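You operate a simulated robot arm through the tools that you are given. There is no shell and no other tool. Be economical: measure what you need, move in short steps, check, and stop when the job is done.

The job below is to be done with a simulated two-armed robot. You get a single attempt, and the scene is never put back.

## Task
Pick up the purple box from the high shelf of the narrow rack with one hand, pass it to the other hand and put it on the top shelf of the narrow rack.

It is judged by the outcome, as a careful person would: the job done as asked, and still so three seconds after it is handed in. It fails if anything else is knocked over, pushed out of place, dropped, spilled or broken.

## Robot
Two 7-joint arms with two-finger parallel grippers on one trunk, on a base that drives. Base frame: it is fixed to the floor where the robot stands at the start and does not move with it; the origin is under the middle of the robot, x ahead of it, y to its left, z up. Units: mm, rad, N and s.
The left shoulder is at the start at [80, 131, 947], the right one opposite. With the tool pointing down near the work surface each hand reaches from about 100 to 720 mm from the robot's upright axis, wherever it stands, measured 20 degrees to its own side. Places, roughly: purple box [1750, 0, 1250]; top shelf of the narrow rack [1800, -100, 1600]. Payload 1.57 kg a hand.
The tool frame of a hand sits at the grasp point between the pads (the TCP): z along the fingers, y along the line on which they close. The tips reach 30 mm beyond it. Largest opening 110 mm; finger width 24, thickness 12; the body of the gripper, 48 by 112 mm, starts 78 mm behind the TCP.
Orientation is that of the tool frame in the base frame, as a unit quaternion [w, x, y, z]. With the fingers straight down and closing along the base's y, the tool's x points along the base's -x, its y along +y and its z along -z.

## Interface
- The arms move only by the tool move_arm. It takes "left_deltas", "right_deltas" or both (then of equal length, played together; a hand with none holds still); each is a list of rows, each an object of numbers (a shift or turn left out is 0, a gripper value left out holds the last): "wx", "wy", "wz": the turn, a rotation vector about the tool's x, y, z in degrees; "dx", "dy", "dz": the shift along the tool's x, y, z in m; "grip": the opening, from 0 (shut) to 1 (fully open). In form: [{"wx": .., "wy": .., "wz": .., "dx": .., "dy": .., "dz": .., "grip": ..}, ...]. A call has 1 to 10 rows; each row shifts and turns the commanded pose from where the row before left it, along the tool's axes as they then stand. Each row takes 0.2 s and may step no farther than 50 mm and 0.15 rad from the row before; otherwise, or with a gripper value out of range, the whole call is refused. Where a pose cannot be reached the arm comes as near as it can. A force on the tool above 40 N (or 10 N above the force at the start of the call, whichever is more), or a blocked arm, ends the call early, and 0.2 s more pass. Each finger travels about 108 mm/s and halts on what it meets, pressing with about 37 N; the grip force reading is that of the motor and also rises with nothing between the fingers. The clock runs only during rows and for 0.2 s after the last one: add rows that do not move to give the fingers time. It gives the time, the measured TCP pose, the force on the tool (base axes), the opening and the grip force at its end, in the units of the frame above (readings bear some noise), with the torque about the TCP (base axes, N m) and any sound that the robot's microphone picked up.
- Cameras (640 x 400 px; columns grow to the right, rows downward): "scene" is now at [-47.5, -11.9, 1443.8]; the picture's right is [-0.12, -0.99, 0.00], its down [-0.33, 0.04, -0.94] and it looks along [0.94, -0.12, -0.33] (base axes); focal length 264 px, centre (320, 200). "left" rides on the left gripper at [70, -16, -141] in its tool frame; the picture's right is [0.23, 0.97, 0.00], its down [-0.86, 0.20, -0.48] and it looks along [-0.47, 0.11, 0.88] (tool axes); focal length 222 px, centre (320, 200). "right" rides on the right gripper at [70, 16, -141] in its tool frame; the picture's right is [-0.23, 0.97, 0.00], its down [-0.86, -0.20, -0.48] and it looks along [-0.47, -0.11, 0.88] (tool axes); focal length 222 px, centre (320, 200). There is no depth. A picture from a camera that has moved, and an enlarged one, comes with that camera's place and axes in the base frame and with its lens.
- camera(camera): a new picture of that camera. The clock stands still meanwhile.
- drive_base(legs): drives the robot by 1 to 6 legs, each [ahead, left, turn to the left] in mm, mm and rad, along the robot's own axes; the way and the turn of a leg run together, so that a leg with both is an arc; at most 1500 mm and 3.142 rad a leg. The arms and the cameras ride along, it lands a little off, and it stops where it bumps. It gives what a move gives.
- head_to(pan, tilt): turns the head with the scene camera to pan (to the left, within 1.902 rad either way) and tilt (down, from -0.506 to 1.204), counted from straight ahead of the robot. It gives what a move gives.
- inspect(camera, box): a new picture of the part [left, top, right, bottom] of that camera's present view, enlarged. The clock stands still meanwhile.
- hand_in(): hands the job in; it is judged then, once.

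Go step by step. Nothing tells you exact positions but the pictures and the camera data: compare them with the known pose of the tool, close in by small moves and look again before you grip or let go. The budget is 120 turns and 108 pictures, counting those below and the enlarged ones. Unless the task says otherwise, let go and move clear before handing in, and close with one line.

The tools are called by a JSON object that holds its "method" and its "body". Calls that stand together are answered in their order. move_arm: Moves the arms, as the interface text tells. Its arguments: {"type":"object","properties":{"left_deltas":{"type":"array"},"right_deltas":{"type":"array"}},"required":[]} The other tools are called the same way: drive_base (legs) drives the base; head_to (pan, tilt) turns the head that bears the scene camera; camera (camera) takes a picture; inspect (camera, box) takes an enlarged picture of a part of a camera's view; hand_in () hands the job in.

At the start:

```text
clock: 0.0
left_tcp_pos: [523.7, 186.3, 1000.1]
left_tool_rot: [0.0, 0.0, 1.0, 0.0]
left_ft_force: [0.2, -0.2, 0.2]
left_torque: [0.03, -0.01, 0.06]
left_width: 110.2
left_gripper_force: 0.1
right_tcp_pos: [564.8, -262.6, 999.7]
right_tool_rot: [0.0, 0.001, 1.0, 0.0]
right_ft_force: [0.4, -0.6, -0.5]
right_torque: [0.03, -0.02, 0.04]
right_width: 110.0
right_gripper_force: 0.1
robot x, y, heading: [-0.8, -1.5, 0.001]
head pan, tilt: [-0.124, 0.337]
```

scene: 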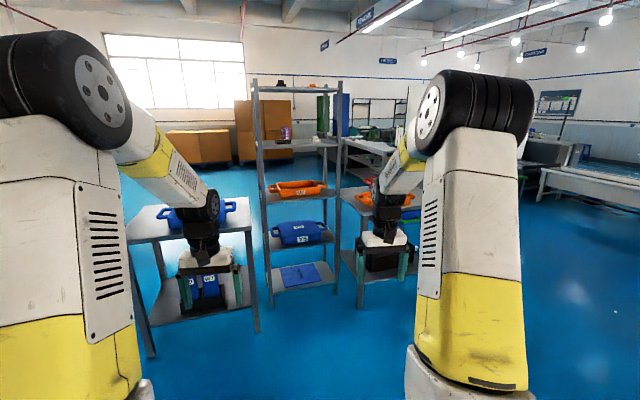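
right: 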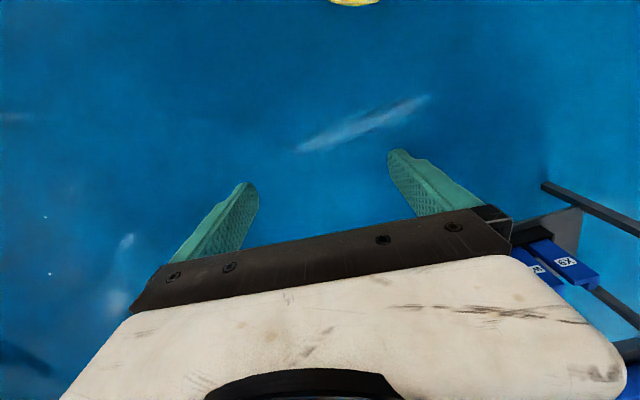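
left: 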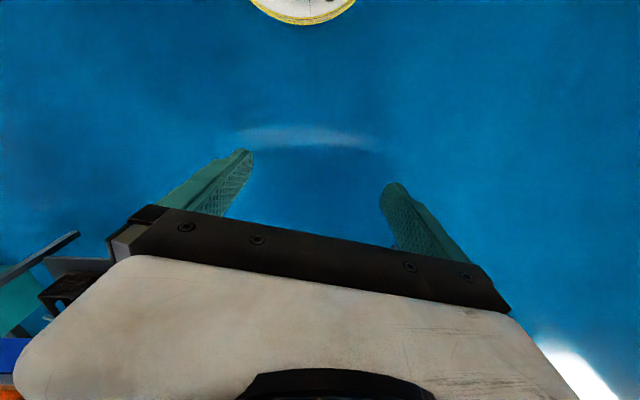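

I see a narrow rack ahead, about 1.7 m away, with a small purple item on its high shelf. I'll enlarge the view of the rack before moving.

{"method": "inspect", "body": {"camera": "scene", "box": [240, 70, 360, 145]}}

{"method": "inspect", "body": {"camera": "scene", "box": [120, 70, 440, 350]}}

```text
5.33 times, centred on (300, 108) of scene
camera zoom: at [-47.5, -11.9, 1443.8], right [-0.12, -0.99, 0.0], down [-0.33, 0.04, -0.94], along [0.94, -0.12, -0.33], focal length 1406 px, centre (427, 693)
```

zoom: 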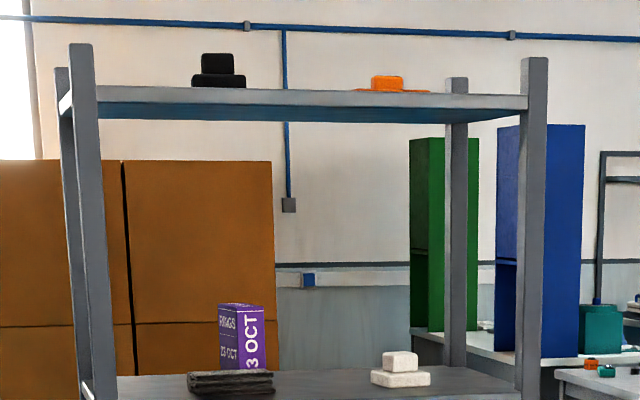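

```text
1.43 times, centred on (280, 210) of scene
camera zoom: at [-47.5, -11.9, 1443.8], right [-0.12, -0.99, 0.0], down [-0.33, 0.04, -0.94], along [0.94, -0.12, -0.33], focal length 376 px, centre (377, 186)
```

zoom: 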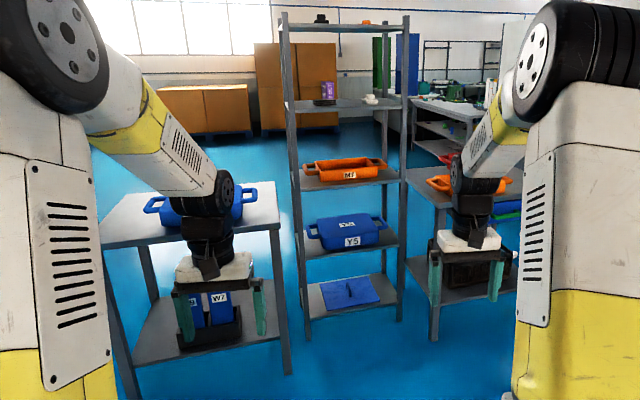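

The box stands left of the middle of the rack at about [1750, -5, 1250], with a dark item in front of it and a white one to its right. I'll drive partway, staying clear of the tables, and look from nearer.

{"method": "drive_base", "body": {"legs": [[600, -60, 0]]}}

{"method": "head_to", "body": {"pan": 0.0, "tilt": 0.1}}

{"method": "camera", "body": {"camera": "scene"}}

{"method": "inspect", "body": {"camera": "scene", "box": [240, 120, 400, 300]}}

```text
clock: 3.4
left_tcp_pos: [1126.2, 123.1, 1000.3]
left_tool_rot: [0.0, 0.002, 1.0, 0.0]
left_ft_force: [-0.3, -0.2, -0.4]
left_torque: [0.0, 0.0, 0.01]
left_width: 109.8
left_gripper_force: 0.0
right_tcp_pos: [1165.5, -326.4, 1000.2]
right_tool_rot: [0.0, 0.002, 1.0, 0.0]
right_ft_force: [0.1, 0.1, -0.5]
right_torque: [-0.02, -0.01, -0.01]
right_width: 110.1
right_gripper_force: 0.0
robot x, y, heading: [600.4, -62.4, -0.009]
head pan, tilt: [-0.124, 0.337]
```

```text
clock: 4.2
left_tcp_pos: [1125.7, 122.8, 1000.1]
left_tool_rot: [0.0, 0.001, 1.0, 0.0]
left_ft_force: [0.2, 0.4, 0.1]
left_torque: [0.0, 0.02, 0.03]
left_width: 109.8
left_gripper_force: 0.0
right_tcp_pos: [1164.2, -326.5, 999.3]
right_tool_rot: [0.0, 0.002, 1.0, 0.0]
right_ft_force: [0.1, -0.6, -1.2]
right_torque: [-0.01, -0.01, 0.0]
right_width: 110.0
right_gripper_force: 0.0
robot x, y, heading: [603.1, -62.7, -0.003]
head pan, tilt: [0.0, 0.099]
```

```text
102 pictures are left
camera scene: at [552.8, -61.2, 1465.8], right [0.0, -1.0, 0.0], down [-0.1, 0.0, -0.99], along [0.99, 0.0, -0.1], focal length 264 px, centre (320, 200)
```

scene: 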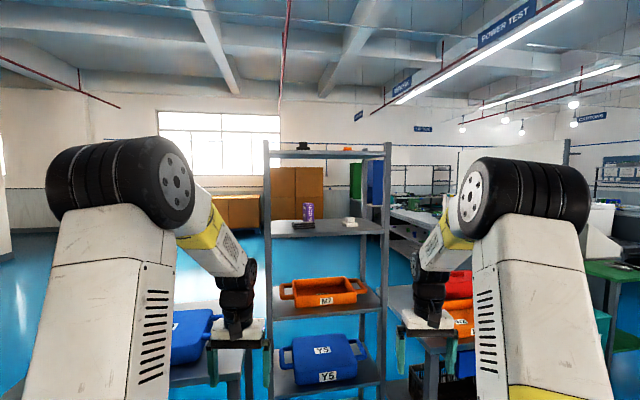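

```text
2.22 times, centred on (320, 210) of scene
camera zoom: at [552.8, -61.2, 1465.8], right [0.0, -1.0, 0.0], down [-0.1, 0.0, -0.99], along [0.99, 0.0, -0.1], focal length 586 px, centre (320, 178)
```

zoom: 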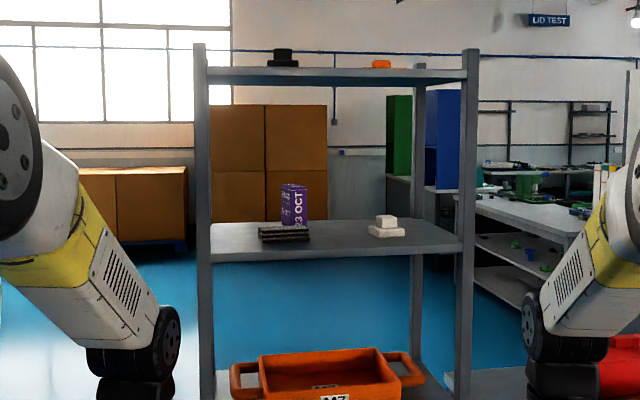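

The rack's yaw needs measuring, so I'll enlarge the two relevant shelves from here.

{"method": "inspect", "body": {"camera": "scene", "box": [260, 140, 400, 240]}}

{"method": "inspect", "body": {"camera": "scene", "box": [285, 195, 375, 245]}}

```text
4.00 times, centred on (330, 190) of scene
camera zoom: at [552.8, -61.2, 1465.8], right [0.0, -1.0, 0.0], down [-0.1, 0.0, -0.99], along [0.99, 0.0, -0.1], focal length 1054 px, centre (280, 240)
```

zoom: 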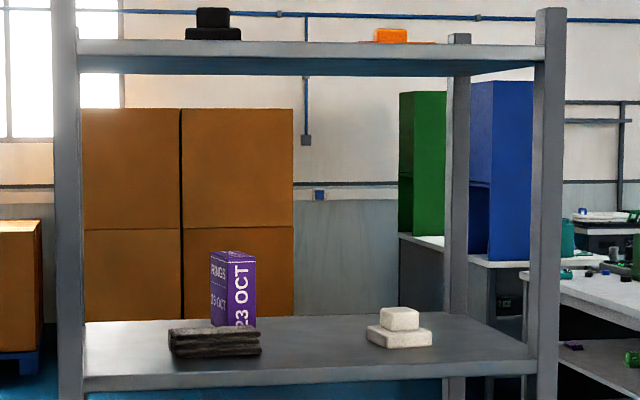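

```text
7.11 times, centred on (330, 220) of scene
camera zoom: at [552.8, -61.2, 1465.8], right [0.0, -1.0, 0.0], down [-0.1, 0.0, -0.99], along [0.99, 0.0, -0.1], focal length 1874 px, centre (249, 58)
```

zoom: 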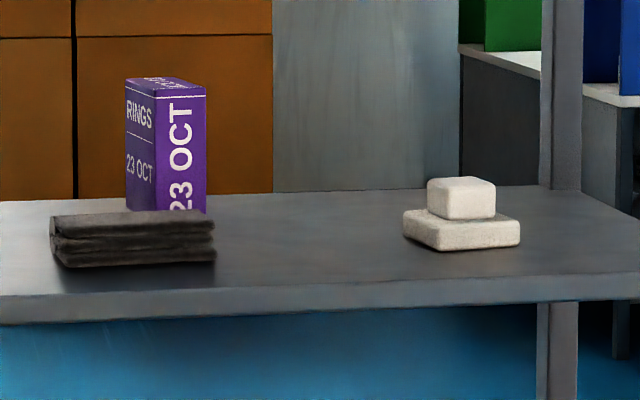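

The rack's left front corner is a bit nearer than the right (yaw about 8°). The box is about 80 mm tall, on the rear half of a shelf at about z 1240. Next I pitch both hands forward to about 34° below horizontal.

{"method": "move_arm", "body": {"left_deltas": [{"wy": -8}, {"wy": -8}, {"wy": -8}, {"wy": -8}, {"wy": -8}, {"wy": -8}, {"wy": -8}, {}], "right_deltas": [{"wy": -8}, {"wy": -8}, {"wy": -8}, {"wy": -8}, {"wy": -8}, {"wy": -8}, {"wy": -8}, {}]}}

{"method": "head_to", "body": {"pan": 0.0, "tilt": 0.6}}

{"method": "camera", "body": {"camera": "scene"}}

{"method": "camera", "body": {"camera": "left"}}

```text
clock: 6.0
left_tcp_pos: [1164.7, 127.8, 1008.8]
left_tool_rot: [0.469, 0.001, 0.883, 0.0]
left_ft_force: [0.0, -0.4, -0.1]
left_torque: [0.0, 0.01, 0.0]
left_width: 109.7
left_gripper_force: 0.1
left hand out of reach, approached as far as the arm can: row 6, 7
right_tcp_pos: [1163.9, -326.0, 999.2]
right_tool_rot: [0.469, 0.002, 0.883, -0.001]
right_ft_force: [-0.7, 0.4, -0.3]
right_torque: [0.03, -0.02, 0.01]
right_width: 110.1
right_gripper_force: 0.0
robot x, y, heading: [601.4, -59.5, -0.001]
head pan, tilt: [0.0, 0.099]
```

```text
clock: 6.9
left_tcp_pos: [1165.8, 128.5, 1008.4]
left_tool_rot: [0.468, 0.002, 0.883, -0.001]
left_ft_force: [-0.1, -0.1, 0.8]
left_torque: [0.02, 0.02, 0.0]
left_width: 110.2
left_gripper_force: 0.0
right_tcp_pos: [1165.6, -325.4, 999.5]
right_tool_rot: [0.469, 0.002, 0.883, -0.002]
right_ft_force: [0.1, -0.1, -0.4]
right_torque: [0.01, -0.02, 0.01]
right_width: 110.1
right_gripper_force: 0.1
robot x, y, heading: [598.9, -59.3, -0.004]
head pan, tilt: [0.0, 0.6]
```

```text
98 pictures are left
camera scene: at [549.1, -61.2, 1419.8], right [0.0, -1.0, 0.0], down [-0.56, 0.0, -0.83], along [0.83, 0.0, -0.56], focal length 264 px, centre (320, 200)
```

scene: 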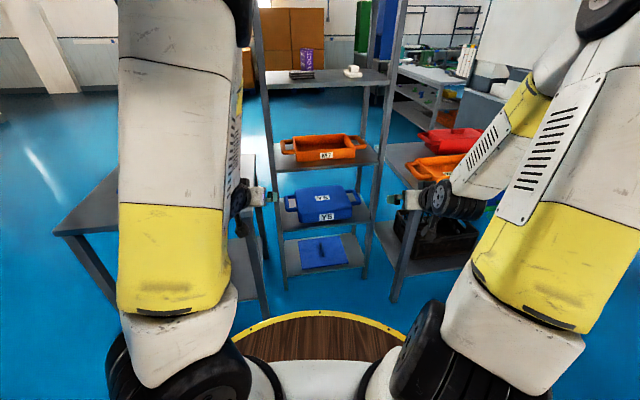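

```text
97 pictures are left
camera left: at [1008.8, 111.5, 1030.2], right [-0.12, 0.97, -0.19], down [0.08, 0.2, 0.98], along [0.99, 0.1, -0.11], focal length 222 px, centre (320, 200)
```

left: 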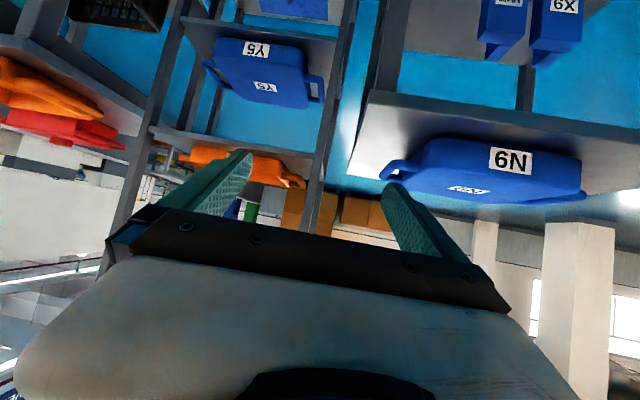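

The tables and rack legs leave a gap that suits the base. I'll raise and retract both hands before driving closer.

{"method": "move_arm", "body": {"left_deltas": [{"dx": -0.0237, "dz": -0.041}, {"dx": -0.0237, "dz": -0.041}, {"dx": -0.0237, "dz": -0.041}, {"dx": -0.0237, "dz": -0.041}, {"dx": -0.0237, "dz": -0.041}, {"dx": -0.0237, "dz": -0.041}, {"dx": -0.0237, "dz": -0.041}, {"dx": -0.0237, "dz": -0.041}, {}], "right_deltas": [{"dx": -0.0237, "dz": -0.041}, {"dx": -0.0237, "dz": -0.041}, {"dx": -0.0237, "dz": -0.041}, {"dx": -0.0237, "dz": -0.041}, {"dx": -0.0237, "dz": -0.041}, {"dx": -0.0237, "dz": -0.041}, {"dx": -0.0237, "dz": -0.041}, {"dx": -0.0237, "dz": -0.041}, {}]}}

{"method": "camera", "body": {"camera": "scene"}}

{"method": "inspect", "body": {"camera": "scene", "box": [230, 220, 410, 330]}}

```text
clock: 8.7
left_tcp_pos: [1040.4, 130.3, 1298.3]
left_tool_rot: [0.412, 0.005, 0.911, -0.034]
left_ft_force: [0.7, -0.4, 0.2]
left_torque: [0.0, 0.05, 0.0]
left_width: 110.0
left_gripper_force: 0.1
left hand out of reach, approached as far as the arm can: row 1
right_tcp_pos: [1003.1, -326.0, 1335.3]
right_tool_rot: [0.469, 0.002, 0.883, -0.001]
right_ft_force: [1.3, 0.2, 0.1]
right_torque: [-0.02, 0.0, 0.0]
right_width: 110.0
right_gripper_force: 0.1
robot x, y, heading: [599.5, -56.5, -0.005]
head pan, tilt: [0.0, 0.6]
stopped in row 9 (left hand): the arm was blocked; the commanded pose is now the measured one
```

```text
96 pictures are left
camera scene: at [549.5, -63.4, 1419.4], right [-0.03, -1.0, 0.0], down [-0.57, 0.01, -0.82], along [0.82, -0.02, -0.57], focal length 264 px, centre (320, 200)
```

scene: 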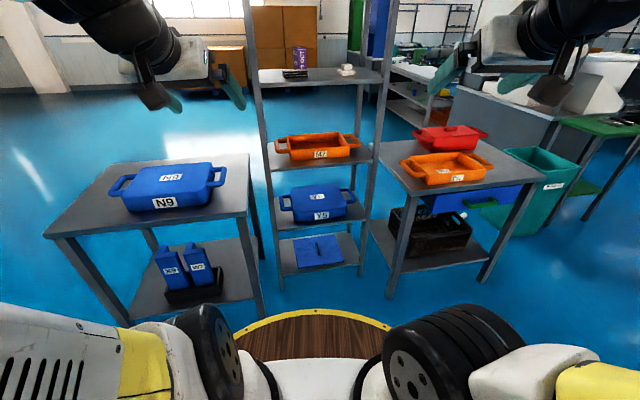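

```text
3.56 times, centred on (320, 275) of scene
camera zoom: at [549.5, -63.4, 1419.4], right [-0.03, -1.0, 0.0], down [-0.57, 0.01, -0.82], along [0.82, -0.02, -0.57], focal length 937 px, centre (320, -67)
```

zoom: 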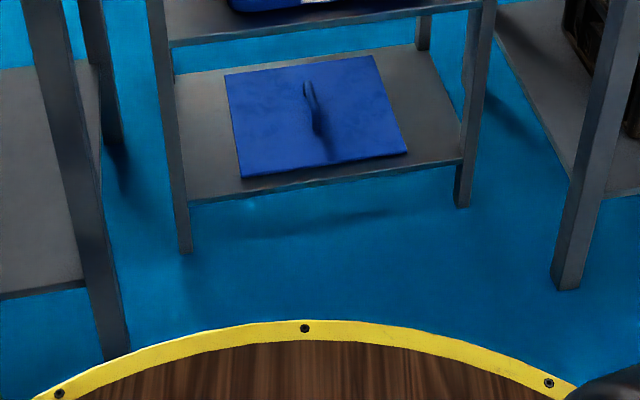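

The rack's front posts stand at about (1607, 146) and (1691, -366), the mid shelf is at z≈1215 and the top shelf at z≈1558. The box is near (1835, -5). I'll drive into the gap between the tables with margin.

{"method": "drive_base", "body": {"legs": [[0, -90, 0], [440, 0, 0]]}}

{"method": "head_to", "body": {"pan": 0.1, "tilt": 0.25}}

{"method": "camera", "body": {"camera": "scene"}}

{"method": "camera", "body": {"camera": "left"}}

```text
clock: 12.1
left_tcp_pos: [1476.4, 38.9, 1299.1]
left_tool_rot: [0.413, 0.002, 0.91, -0.033]
left_ft_force: [1.2, -0.9, -0.3]
left_torque: [0.0, -0.03, -0.03]
left_width: 110.3
left_gripper_force: 0.0
right_tcp_pos: [1436.4, -418.7, 1336.2]
right_tool_rot: [0.469, 0.001, 0.883, 0.0]
right_ft_force: [-0.4, 0.2, 0.1]
right_torque: [0.0, -0.02, -0.01]
right_width: 110.1
right_gripper_force: 0.0
robot x, y, heading: [1035.6, -150.7, -0.007]
head pan, tilt: [0.0, 0.6]
```

```text
clock: 12.9
left_tcp_pos: [1476.1, 38.0, 1298.3]
left_tool_rot: [0.411, 0.003, 0.911, -0.034]
left_ft_force: [0.4, -0.6, -0.4]
left_torque: [0.01, -0.01, -0.02]
left_width: 110.2
left_gripper_force: 0.1
right_tcp_pos: [1437.3, -417.6, 1335.2]
right_tool_rot: [0.47, 0.001, 0.883, 0.0]
right_ft_force: [0.0, 1.0, 0.6]
right_torque: [-0.02, 0.0, -0.01]
right_width: 110.0
right_gripper_force: 0.2
robot x, y, heading: [1037.2, -150.9, -0.001]
head pan, tilt: [0.099, 0.25]
```

```text
94 pictures are left
camera scene: at [989.9, -149.0, 1450.6], right [0.05, -1.0, 0.0], down [-0.26, -0.01, -0.97], along [0.96, 0.04, -0.26], focal length 264 px, centre (320, 200)
```

scene: 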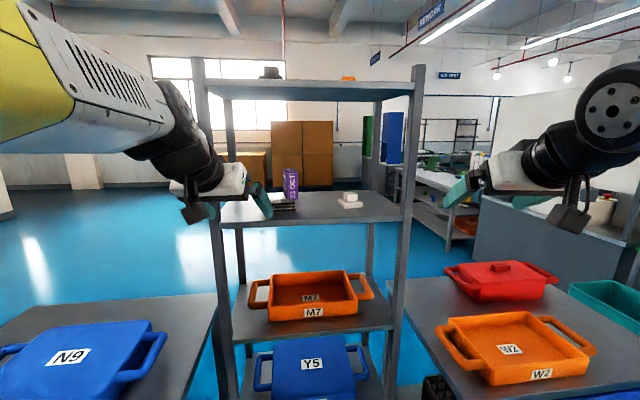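

```text
93 pictures are left
camera left: at [1323.8, 29.1, 1340.0], right [-0.12, 0.97, -0.23], down [0.21, 0.25, 0.94], along [0.97, 0.06, -0.24], focal length 222 px, centre (320, 200)
```

left: 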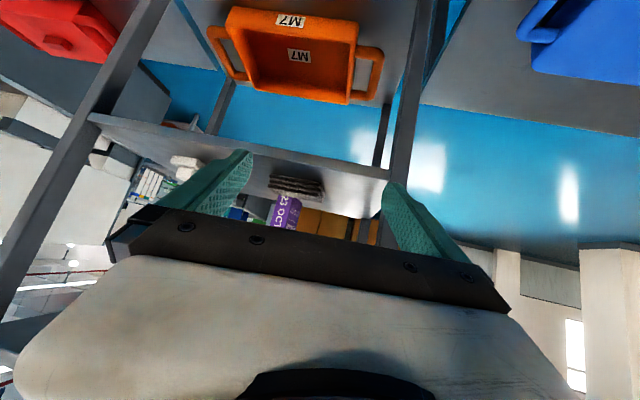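

The box and neighbours are now in view. I'll enlarge both views to measure the box.

{"method": "inspect", "body": {"camera": "scene", "box": [255, 155, 375, 225]}}

{"method": "inspect", "body": {"camera": "left", "box": [160, 130, 400, 260]}}

{"method": "inspect", "body": {"camera": "scene", "box": [180, 50, 440, 220]}}

```text
5.33 times, centred on (315, 190) of scene
camera zoom: at [989.9, -149.0, 1450.6], right [0.05, -1.0, 0.0], down [-0.26, -0.01, -0.97], along [0.96, 0.04, -0.26], focal length 1406 px, centre (347, 253)
```

zoom: 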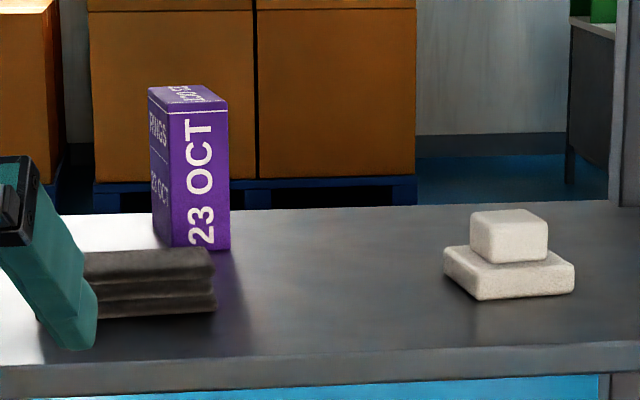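

```text
2.67 times, centred on (280, 195) of left
camera zoom: at [1323.8, 29.1, 1340.0], right [-0.12, 0.97, -0.23], down [0.21, 0.25, 0.94], along [0.97, 0.06, -0.24], focal length 592 px, centre (427, 213)
```

zoom: 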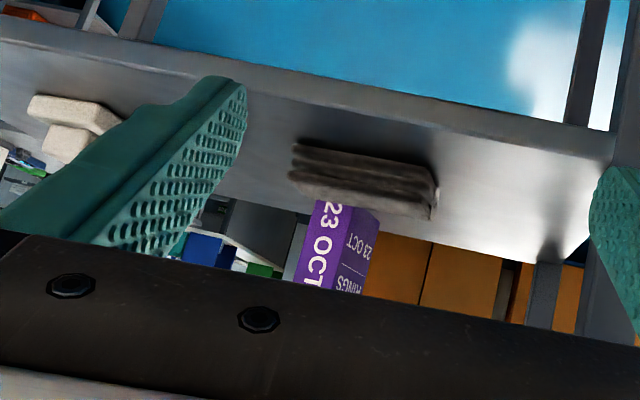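

```text
2.35 times, centred on (310, 135) of scene
camera zoom: at [989.9, -149.0, 1450.6], right [0.05, -1.0, 0.0], down [-0.26, -0.01, -0.97], along [0.96, 0.04, -0.26], focal length 620 px, centre (344, 353)
```

zoom: 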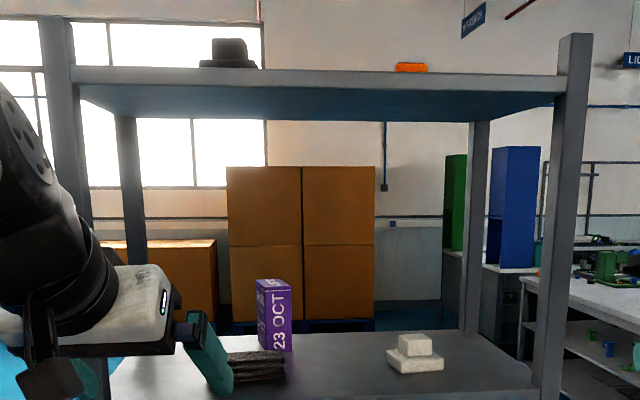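

The box measures about 42 wide × 70 deep × 100 tall, yawed about +16°, with its front end just behind the dark stack. I'll raise the right hand so its camera can see the top shelf and I can test the reach there.

{"method": "move_arm", "body": {"right_deltas": [{"dx": -0.0311, "dz": -0.021}, {"dx": -0.0311, "dz": -0.021}, {"dx": -0.0311, "dz": -0.021}, {"dx": -0.0311, "dz": -0.021}, {"dx": -0.0311, "dz": -0.021}, {"dx": -0.0311, "dz": -0.021}, {"dx": -0.0311, "dz": -0.021}, {"dx": -0.0311, "dz": -0.021}, {}]}}

{"method": "camera", "body": {"camera": "right"}}

{"method": "camera", "body": {"camera": "scene"}}

```text
clock: 14.9
left_tcp_pos: [1476.3, 38.5, 1299.3]
left_tool_rot: [0.412, 0.004, 0.91, -0.034]
left_ft_force: [-0.5, 0.3, 1.0]
left_torque: [0.01, 0.01, 0.01]
left_width: 110.2
left_gripper_force: 0.1
right_tcp_pos: [1437.1, -420.0, 1636.4]
right_tool_rot: [0.469, 0.001, 0.883, 0.001]
right_ft_force: [0.0, 0.0, 1.3]
right_torque: [0.01, 0.0, -0.01]
right_width: 110.0
right_gripper_force: 0.0
robot x, y, heading: [1038.8, -153.9, -0.006]
head pan, tilt: [0.099, 0.25]
```

```text
89 pictures are left
camera right: at [1282.3, -403.1, 1657.3], right [0.13, 0.97, 0.19], down [0.08, -0.2, 0.98], along [0.99, -0.11, -0.1], focal length 222 px, centre (320, 200)
```

right: 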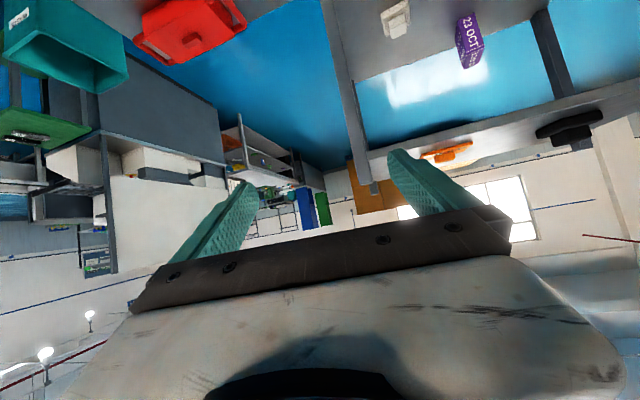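

```text
88 pictures are left
camera scene: at [989.9, -148.0, 1451.5], right [0.06, -1.0, 0.0], down [-0.25, -0.01, -0.97], along [0.97, 0.05, -0.25], focal length 264 px, centre (320, 200)
```

scene: 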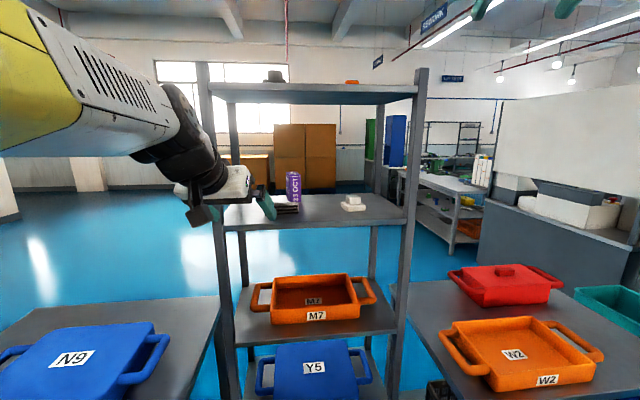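

The right camera sees the top shelf, upside down, with an orange item in the middle and a black one to the left. I'll raise it a little more and enlarge.

{"method": "move_arm", "body": {"right_deltas": [{"dx": -0.0311, "dz": -0.021}, {"dx": -0.0311, "dz": -0.021}, {"dy": 0.04}, {"dy": 0.04}, {}]}}

{"method": "inspect", "body": {"camera": "right", "box": [330, 60, 640, 240]}}

```text
clock: 16.1
left_tcp_pos: [1477.0, 38.2, 1299.2]
left_tool_rot: [0.412, 0.004, 0.91, -0.034]
left_ft_force: [-0.4, 0.1, -0.9]
left_torque: [0.03, 0.01, 0.0]
left_width: 109.9
left_gripper_force: 0.0
right_tcp_pos: [1437.1, -338.4, 1683.8]
right_tool_rot: [0.47, 0.001, 0.883, 0.0]
right_ft_force: [0.0, 0.0, -0.9]
right_torque: [-0.01, 0.0, 0.03]
right_width: 109.9
right_gripper_force: 0.1
right hand out of reach, approached as far as the arm can: row 2
robot x, y, heading: [1034.7, -151.0, -0.011]
head pan, tilt: [0.099, 0.25]
```

```text
2.06 times, centred on (485, 150) of right
camera zoom: at [1282.1, -323.2, 1706.0], right [0.13, 0.97, 0.19], down [0.08, -0.2, 0.98], along [0.99, -0.11, -0.1], focal length 459 px, centre (-21, 303)
```

zoom: 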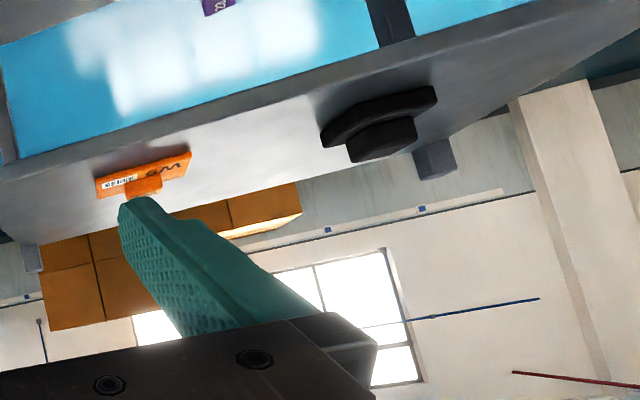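

On the top shelf the orange item spans y≈-230…-138 (front at x≈1760) and the black one y≈0…90, leaving free room around y≈-70 near the front. I'll pick with the right hand, since the box's yaw suits it, and place with the left. First the left hand backs off while the right comes down.

{"method": "move_arm", "body": {"left_deltas": [{"dx": 0.01, "dz": -0.012, "dy": 0.025}, {"dx": 0.01, "dz": -0.012, "dy": 0.025}, {"dx": 0.01, "dz": -0.012, "dy": 0.025}, {"dx": 0.01, "dz": -0.012, "dy": 0.025}, {"dx": 0.01, "dz": -0.012, "dy": 0.025}, {"dx": 0.01, "dz": -0.012, "dy": 0.025}, {"dx": 0.01, "dz": -0.012, "dy": 0.025}, {"dx": 0.01, "dz": -0.012, "dy": 0.025}, {}], "right_deltas": [{"dx": 0.03, "dz": 0.0203}, {"dx": 0.03, "dz": 0.0203}, {"dx": 0.03, "dz": 0.0203}, {"dx": 0.03, "dz": 0.0203}, {"dx": 0.03, "dz": 0.0203}, {"dx": 0.03, "dz": 0.0203}, {"dx": 0.03, "dz": 0.0203}, {"dx": 0.03, "dz": 0.0203}, {}]}}

{"method": "drive_base", "body": {"legs": [[60, 0, 0]]}}

{"method": "move_arm", "body": {"right_deltas": [{"wx": -6.63, "wz": -4.47}, {"wx": -6.63, "wz": -4.47}, {"wy": 6}, {"dy": 0.04}, {"dy": 0.04}, {"dy": 0.04}, {"dy": 0.04}, {"dy": 0.04}, {}]}}

{"method": "camera", "body": {"camera": "right"}}

{"method": "camera", "body": {"camera": "scene"}}

```text
clock: 18.1
left_tcp_pos: [1357.2, 242.5, 1291.0]
left_tool_rot: [0.412, 0.003, 0.91, -0.033]
left_ft_force: [-0.1, -0.6, 0.1]
left_torque: [0.0, -0.04, 0.0]
left_width: 109.6
left_gripper_force: 0.0
right_tcp_pos: [1437.3, -339.4, 1395.9]
right_tool_rot: [0.471, 0.001, 0.882, 0.0]
right_ft_force: [0.1, -0.2, 0.8]
right_torque: [-0.02, -0.02, -0.02]
right_width: 109.8
right_gripper_force: 0.0
robot x, y, heading: [1036.4, -155.9, -0.006]
head pan, tilt: [0.099, 0.25]
```

```text
clock: 19.1
left_tcp_pos: [1417.2, 242.7, 1289.2]
left_tool_rot: [0.412, 0.003, 0.91, -0.035]
left_ft_force: [-0.9, 0.2, -0.3]
left_torque: [0.0, 0.01, 0.01]
left_width: 110.0
left_gripper_force: 0.0
right_tcp_pos: [1497.1, -340.1, 1396.6]
right_tool_rot: [0.469, 0.002, 0.883, -0.001]
right_ft_force: [0.0, -0.3, 0.2]
right_torque: [0.02, 0.01, 0.0]
right_width: 110.0
right_gripper_force: 0.0
robot x, y, heading: [1097.4, -152.3, -0.007]
head pan, tilt: [0.099, 0.25]
```

```text
clock: 21.1
left_tcp_pos: [1417.6, 241.8, 1290.4]
left_tool_rot: [0.413, 0.003, 0.91, -0.033]
left_ft_force: [-0.6, -0.7, 0.9]
left_torque: [-0.01, 0.04, -0.02]
left_width: 110.0
left_gripper_force: 0.1
right_tcp_pos: [1443.2, -147.8, 1395.3]
right_tool_rot: [0.419, -0.125, 0.898, 0.058]
right_ft_force: [0.2, -0.5, 0.0]
right_torque: [-0.02, 0.02, -0.01]
right_width: 110.2
right_gripper_force: 0.1
robot x, y, heading: [1098.5, -155.2, -0.004]
head pan, tilt: [0.099, 0.25]
```

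```text
86 pictures are left
camera right: at [1292.4, -174.2, 1434.0], right [-0.13, 0.98, 0.17], down [0.23, -0.14, 0.96], along [0.97, 0.16, -0.21], focal length 222 px, centre (320, 200)
```

right: 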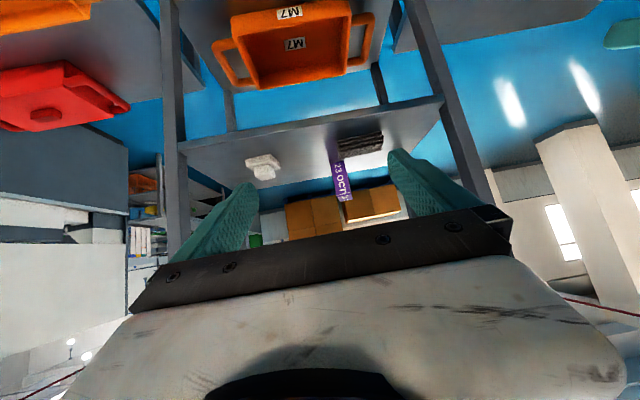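

```text
85 pictures are left
camera scene: at [1049.4, -144.4, 1451.9], right [0.1, -1.0, 0.0], down [-0.25, -0.02, -0.97], along [0.96, 0.09, -0.25], focal length 264 px, centre (320, 200)
```

scene: 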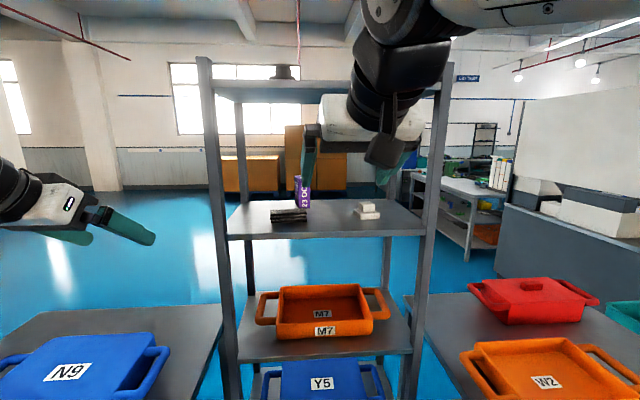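

The hand is in front of the box; I'll enlarge both views to pin down its position before going lower.

{"method": "inspect", "body": {"camera": "right", "box": [240, 110, 440, 210]}}

{"method": "inspect", "body": {"camera": "scene", "box": [250, 160, 400, 240]}}

```text
3.20 times, centred on (340, 160) of right
camera zoom: at [1292.4, -174.2, 1434.0], right [-0.13, 0.98, 0.17], down [0.23, -0.14, 0.96], along [0.97, 0.16, -0.21], focal length 711 px, centre (256, 328)
```

zoom: 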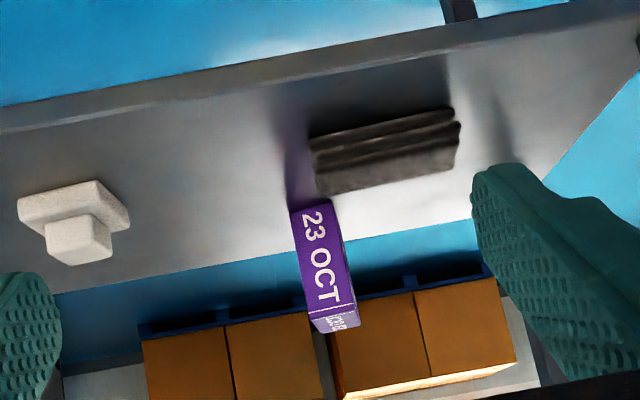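

```text
4.27 times, centred on (325, 200) of scene
camera zoom: at [1049.4, -144.4, 1451.9], right [0.1, -1.0, 0.0], down [-0.25, -0.02, -0.97], along [0.96, 0.09, -0.25], focal length 1124 px, centre (299, 200)
```

zoom: 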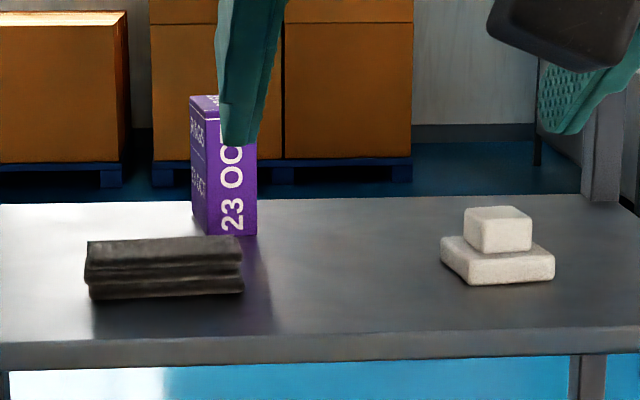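

The box's front face centre is at about (1838, -20), its base at z≈1222, its top near 1315, and its width is about 36 mm. I'll flatten the pitch to 30° so the wrist clears the top shelf, and advance to 200 mm short of the grasp.

{"method": "move_arm", "body": {"right_deltas": [{"wy": -5}, {"wy": -5}, {"dx": -0.0057, "dy": 0.0023, "dz": 0.0425}, {"dx": -0.0057, "dy": 0.0023, "dz": 0.0425}, {"dx": -0.0057, "dy": 0.0023, "dz": 0.0425}, {"dx": -0.0057, "dy": 0.0023, "dz": 0.0425}, {"dx": -0.0057, "dy": 0.0023, "dz": 0.0425}, {"dx": -0.0057, "dy": 0.0023, "dz": 0.0425}, {}]}}

{"method": "camera", "body": {"camera": "right"}}

{"method": "camera", "body": {"camera": "scene"}}

{"method": "camera", "body": {"camera": "left"}}

```text
clock: 23.1
left_tcp_pos: [1416.8, 241.1, 1290.4]
left_tool_rot: [0.412, 0.002, 0.91, -0.033]
left_ft_force: [-0.4, 0.2, -0.3]
left_torque: [-0.02, 0.01, 0.0]
left_width: 110.0
left_gripper_force: 0.0
right_tcp_pos: [1669.7, -70.7, 1299.8]
right_tool_rot: [0.496, -0.12, 0.857, 0.071]
right_ft_force: [-0.3, -0.4, 0.7]
right_torque: [0.02, 0.01, 0.01]
right_width: 110.1
right_gripper_force: 0.1
robot x, y, heading: [1095.6, -151.7, -0.005]
head pan, tilt: [0.099, 0.25]
```

```text
82 pictures are left
camera right: at [1514.4, -98.5, 1309.3], right [-0.16, 0.97, 0.2], down [0.07, -0.19, 0.98], along [0.99, 0.17, -0.03], focal length 222 px, centre (320, 200)
```

right: 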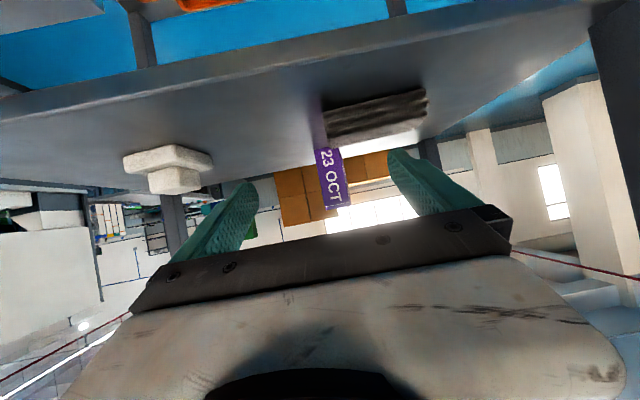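

```text
81 pictures are left
camera scene: at [1049.6, -144.5, 1452.0], right [0.1, -1.0, 0.0], down [-0.25, -0.02, -0.97], along [0.96, 0.09, -0.25], focal length 264 px, centre (320, 200)
```

scene: 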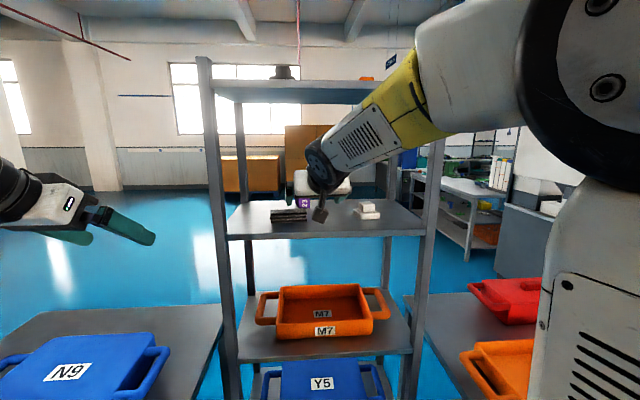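

```text
80 pictures are left
camera left: at [1264.0, 232.3, 1331.7], right [-0.12, 0.97, -0.23], down [0.21, 0.25, 0.95], along [0.97, 0.06, -0.23], focal length 222 px, centre (320, 200)
```

left: 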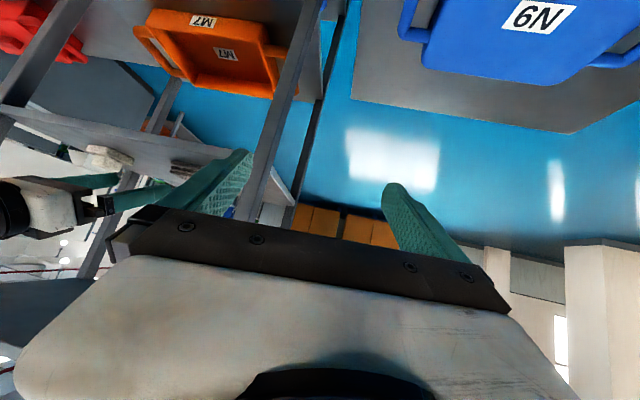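

The wrist is well under the top shelf and the forearm stays outside the rack. One enlarged view for lateral alignment before the final advance.

{"method": "inspect", "body": {"camera": "right", "box": [270, 110, 430, 230]}}

```text
3.33 times, centred on (350, 170) of right
camera zoom: at [1514.4, -98.5, 1309.3], right [-0.16, 0.97, 0.2], down [0.07, -0.19, 0.98], along [0.99, 0.17, -0.03], focal length 740 px, centre (220, 300)
```

zoom: 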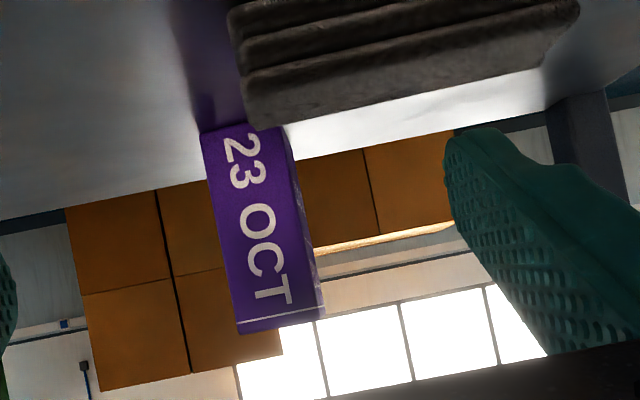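

The alignment is within 3 mm. I'll advance straight along the hand's heading, with the open fingers flanking the box.

{"method": "move_arm", "body": {"right_deltas": [{"dx": -0.0157, "dy": 0.0005, "dz": 0.0292}, {"dx": -0.0157, "dy": 0.0005, "dz": 0.0292}, {"dx": -0.0157, "dy": 0.0005, "dz": 0.0292}, {"dx": -0.0157, "dy": 0.0005, "dz": 0.0292}, {"dx": -0.0157, "dy": 0.0005, "dz": 0.0292}, {"dx": -0.0157, "dy": 0.0005, "dz": 0.0292}, {}]}}

{"method": "camera", "body": {"camera": "right"}}

{"method": "camera", "body": {"camera": "scene"}}

```text
clock: 24.7
left_tcp_pos: [1416.5, 241.8, 1290.6]
left_tool_rot: [0.413, 0.002, 0.91, -0.033]
left_ft_force: [0.5, -1.4, -0.4]
left_torque: [-0.02, -0.01, 0.0]
left_width: 110.0
left_gripper_force: 0.0
right_tcp_pos: [1859.4, -11.8, 1292.2]
right_tool_rot: [0.495, -0.119, 0.858, 0.069]
right_ft_force: [-0.4, -0.7, 0.3]
right_torque: [-0.01, 0.02, -0.01]
right_width: 110.0
right_gripper_force: 0.1
robot x, y, heading: [1096.4, -153.4, -0.005]
head pan, tilt: [0.099, 0.25]
```

```text
78 pictures are left
camera right: at [1704.6, -40.0, 1303.1], right [-0.16, 0.97, 0.2], down [0.07, -0.19, 0.98], along [0.99, 0.17, -0.03], focal length 222 px, centre (320, 200)
```

right: 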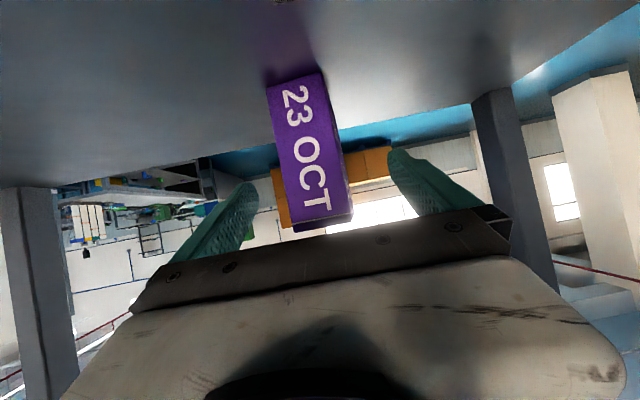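

```text
77 pictures are left
camera scene: at [1049.6, -144.4, 1451.9], right [0.1, -1.0, 0.0], down [-0.25, -0.02, -0.97], along [0.96, 0.09, -0.25], focal length 264 px, centre (320, 200)
```

scene: 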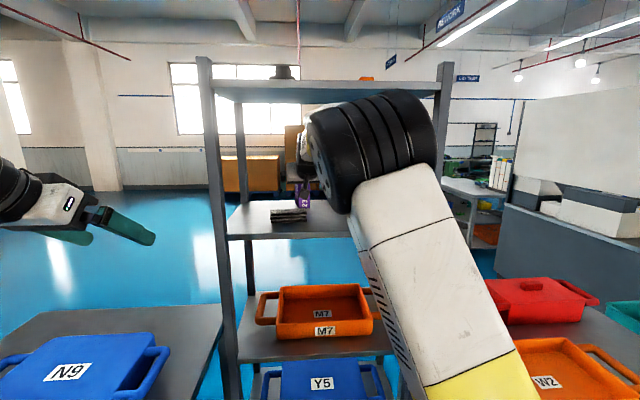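

The fingers straddle the box and nothing has been touched. I'll close the grip.

{"method": "move_arm", "body": {"right_deltas": [{"grip": 0.5}, {"grip": 0.0}, {}, {}, {}]}}

{"method": "camera", "body": {"camera": "right"}}

```text
clock: 25.9
left_tcp_pos: [1416.4, 242.7, 1290.2]
left_tool_rot: [0.413, 0.002, 0.91, -0.033]
left_ft_force: [0.1, 0.3, -0.3]
left_torque: [0.01, -0.01, -0.02]
left_width: 110.1
left_gripper_force: 0.1
right_tcp_pos: [1858.3, -11.7, 1291.1]
right_tool_rot: [0.496, -0.119, 0.857, 0.069]
right_ft_force: [-0.1, 0.7, 1.8]
right_torque: [-0.02, -0.02, 0.01]
right_width: 37.8
right_gripper_force: 37.1
robot x, y, heading: [1098.6, -155.7, 0.002]
head pan, tilt: [0.099, 0.25]
```

```text
76 pictures are left
camera right: at [1704.3, -40.0, 1303.3], right [-0.16, 0.97, 0.2], down [0.07, -0.19, 0.98], along [0.99, 0.17, -0.03], focal length 222 px, centre (320, 200)
```

right: 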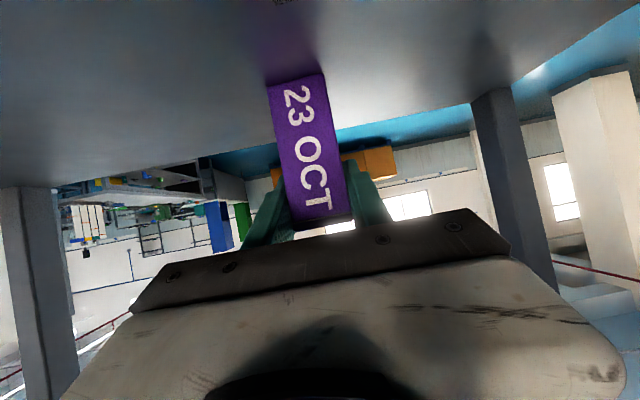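

Gripped at 37.8 mm. I'll lift 45 mm and look before withdrawing.

{"method": "move_arm", "body": {"right_deltas": [{"dx": -0.0195, "dz": -0.0112}, {"dx": -0.0195, "dz": -0.0112}, {}]}}

{"method": "camera", "body": {"camera": "right"}}

{"method": "inspect", "body": {"camera": "scene", "box": [200, 60, 460, 250]}}

```text
clock: 26.7
left_tcp_pos: [1417.8, 242.4, 1291.5]
left_tool_rot: [0.413, 0.003, 0.91, -0.034]
left_ft_force: [-0.2, 0.6, 0.4]
left_torque: [0.04, 0.0, 0.01]
left_width: 110.2
left_gripper_force: 0.2
right_tcp_pos: [1859.7, -11.7, 1338.2]
right_tool_rot: [0.495, -0.119, 0.858, 0.069]
right_ft_force: [0.5, 0.2, -1.1]
right_torque: [-0.02, 0.01, 0.04]
right_width: 37.7
right_gripper_force: 36.9
robot x, y, heading: [1095.7, -153.8, -0.005]
head pan, tilt: [0.099, 0.25]
```

```text
75 pictures are left
camera right: at [1704.3, -39.6, 1348.4], right [-0.16, 0.97, 0.2], down [0.07, -0.19, 0.98], along [0.99, 0.17, -0.04], focal length 222 px, centre (320, 200)
```

right: 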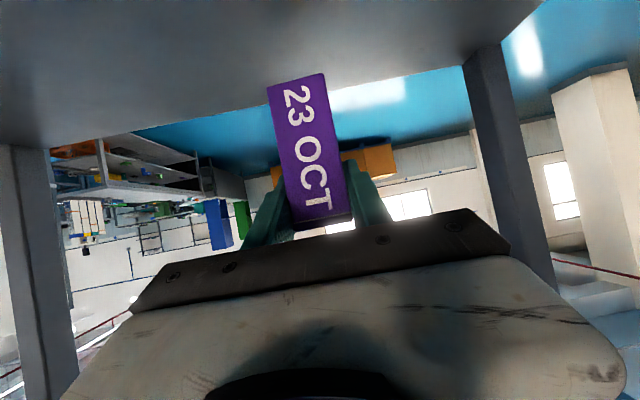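

```text
2.11 times, centred on (330, 155) of scene
camera zoom: at [1049.6, -144.3, 1451.9], right [0.1, -1.0, 0.0], down [-0.25, -0.02, -0.97], along [0.96, 0.09, -0.25], focal length 555 px, centre (299, 295)
```

zoom: 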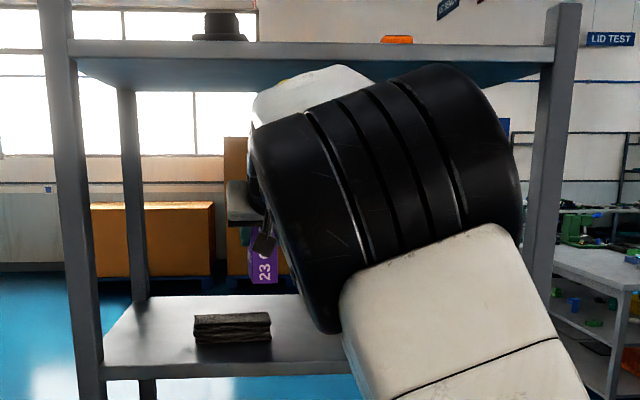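

The box is lifted and hanging straight, and the dark stack is undisturbed. I'll withdraw straight back 400 mm along the same heading.

{"method": "move_arm", "body": {"right_deltas": [{"dx": 0.02, "dz": -0.0346}, {"dx": 0.02, "dz": -0.0346}, {"dx": 0.02, "dz": -0.0346}, {"dx": 0.02, "dz": -0.0346}, {"dx": 0.02, "dz": -0.0346}, {"dx": 0.02, "dz": -0.0346}, {"dx": 0.02, "dz": -0.0346}, {"dx": 0.02, "dz": -0.0346}, {"dx": 0.02, "dz": -0.0346}, {}]}}

{"method": "camera", "body": {"camera": "scene"}}

{"method": "camera", "body": {"camera": "left"}}

```text
clock: 28.9
left_tcp_pos: [1417.8, 241.9, 1290.0]
left_tool_rot: [0.413, 0.003, 0.91, -0.034]
left_ft_force: [1.3, -0.4, -0.6]
left_torque: [0.05, 0.12, -0.01]
left_width: 109.7
left_gripper_force: 0.0
right_tcp_pos: [1527.5, -112.4, 1317.5]
right_tool_rot: [0.466, -0.114, 0.873, 0.086]
right_ft_force: [-9.3, 12.6, -5.7]
right_torque: [-0.47, -0.79, -1.03]
right_width: 37.6
right_gripper_force: 36.8
robot x, y, heading: [1098.7, -154.2, -0.003]
head pan, tilt: [0.099, 0.25]
```

```text
73 pictures are left
camera scene: at [987.0, -239.0, 1427.9], right [-0.94, -0.34, 0.0], down [-0.16, 0.46, -0.87], along [0.29, -0.82, -0.49], focal length 264 px, centre (320, 200)
```

scene: 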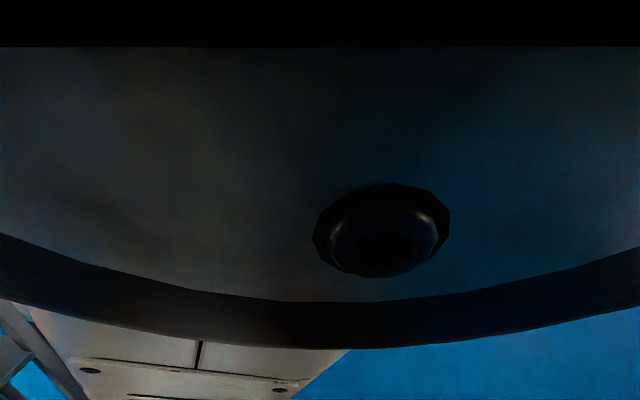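

```text
72 pictures are left
camera left: at [1263.8, 232.3, 1331.8], right [-0.12, 0.97, -0.23], down [0.21, 0.25, 0.95], along [0.97, 0.06, -0.23], focal length 222 px, centre (320, 200)
```

left: 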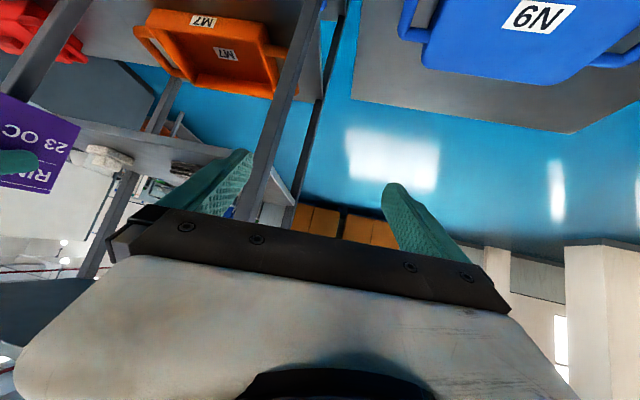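

The withdrawal brought the right elbow against the head, which got swung aside. The box is still held, so I'll go back forward a little to take the pressure off.

{"method": "move_arm", "body": {"right_deltas": [{"dx": -0.02, "dz": 0.0346}, {"dx": -0.02, "dz": 0.0346}, {"dx": -0.01, "dz": 0.0173}, {}]}}

{"method": "head_to", "body": {"pan": 0.0, "tilt": 0.25}}

{"method": "camera", "body": {"camera": "scene"}}

{"method": "camera", "body": {"camera": "right"}}

```text
clock: 29.9
left_tcp_pos: [1416.4, 241.3, 1291.1]
left_tool_rot: [0.412, 0.002, 0.911, -0.034]
left_ft_force: [-0.4, 0.3, 1.6]
left_torque: [-0.02, 0.01, 0.02]
left_width: 110.2
left_gripper_force: 0.1
right_tcp_pos: [1610.7, -82.9, 1335.9]
right_tool_rot: [0.495, -0.118, 0.858, 0.07]
right_ft_force: [-0.2, 0.8, -1.5]
right_torque: [0.02, 0.05, 0.0]
right_width: 37.8
right_gripper_force: 36.8
robot x, y, heading: [1094.9, -153.2, -0.003]
head pan, tilt: [0.099, 0.25]
```

```text
clock: 30.6
left_tcp_pos: [1416.6, 241.8, 1290.2]
left_tool_rot: [0.413, 0.003, 0.91, -0.034]
left_ft_force: [0.1, -0.4, 0.3]
left_torque: [0.01, 0.03, -0.04]
left_width: 110.3
left_gripper_force: 0.1
right_tcp_pos: [1608.6, -83.4, 1336.8]
right_tool_rot: [0.495, -0.118, 0.858, 0.07]
right_ft_force: [-0.6, -0.2, -2.0]
right_torque: [0.0, 0.02, 0.02]
right_width: 37.8
right_gripper_force: 37.8
robot x, y, heading: [1100.4, -153.3, -0.005]
head pan, tilt: [0.0, 0.25]
```

```text
71 pictures are left
camera scene: at [1041.4, -191.9, 1456.6], right [-0.41, -0.91, 0.0], down [-0.18, 0.08, -0.98], along [0.89, -0.41, -0.2], focal length 264 px, centre (320, 200)
```

scene: 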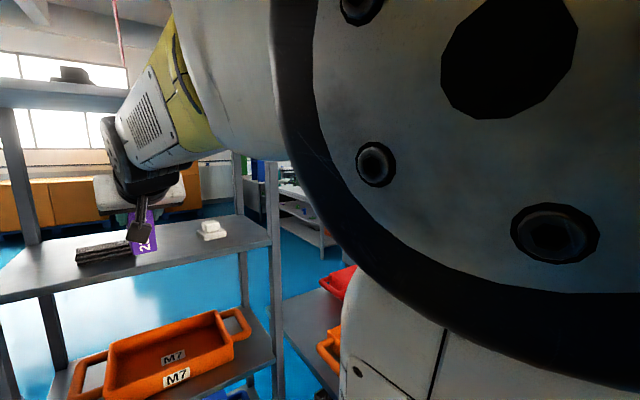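

```text
70 pictures are left
camera right: at [1454.8, -110.9, 1347.3], right [-0.16, 0.97, 0.2], down [0.07, -0.19, 0.98], along [0.99, 0.17, -0.04], focal length 222 px, centre (320, 200)
```

right: 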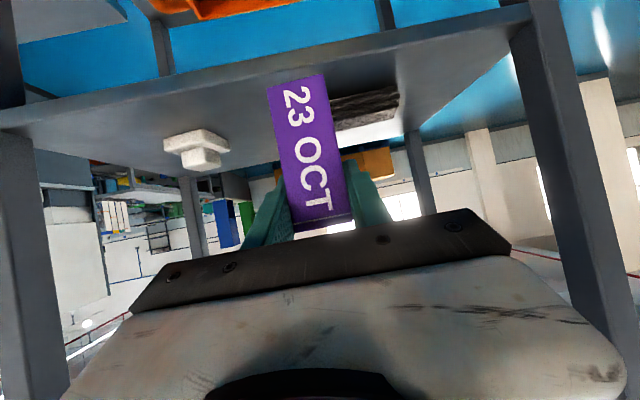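

The right elbow sits right by the head, so instead of pulling the arm in I'll drive the base back and keep the arm extended.

{"method": "drive_base", "body": {"legs": [[-300, 0, 0]]}}

{"method": "camera", "body": {"camera": "scene"}}

{"method": "camera", "body": {"camera": "left"}}

```text
clock: 32.6
left_tcp_pos: [1119.8, 242.7, 1289.6]
left_tool_rot: [0.413, 0.005, 0.91, -0.035]
left_ft_force: [0.3, 0.1, -1.3]
left_torque: [-0.02, 0.01, 0.0]
left_width: 110.1
left_gripper_force: 0.0
right_tcp_pos: [1310.9, -83.4, 1336.3]
right_tool_rot: [0.494, -0.117, 0.859, 0.069]
right_ft_force: [0.2, -0.7, -1.6]
right_torque: [-0.01, 0.05, 0.0]
right_width: 37.6
right_gripper_force: 37.2
robot x, y, heading: [798.8, -151.7, -0.005]
head pan, tilt: [0.0, 0.25]
```

```text
69 pictures are left
camera scene: at [742.8, -189.3, 1457.1], right [-0.41, -0.91, 0.0], down [-0.18, 0.08, -0.98], along [0.9, -0.4, -0.19], focal length 264 px, centre (320, 200)
```

scene: 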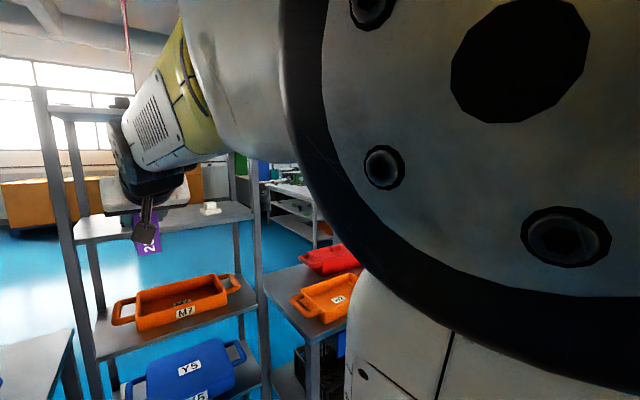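

```text
68 pictures are left
camera left: at [966.6, 233.3, 1331.7], right [-0.12, 0.97, -0.23], down [0.21, 0.25, 0.95], along [0.97, 0.06, -0.23], focal length 222 px, centre (320, 200)
```

left: 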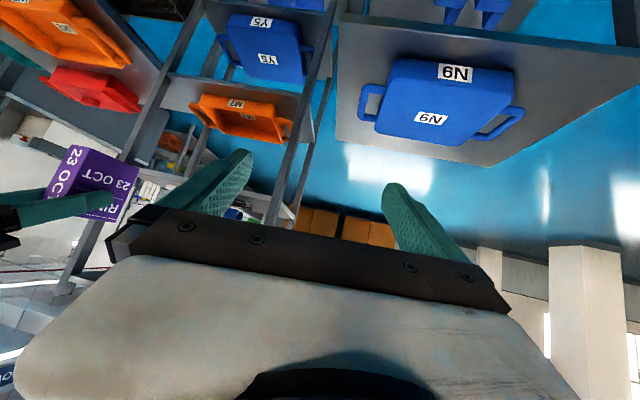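

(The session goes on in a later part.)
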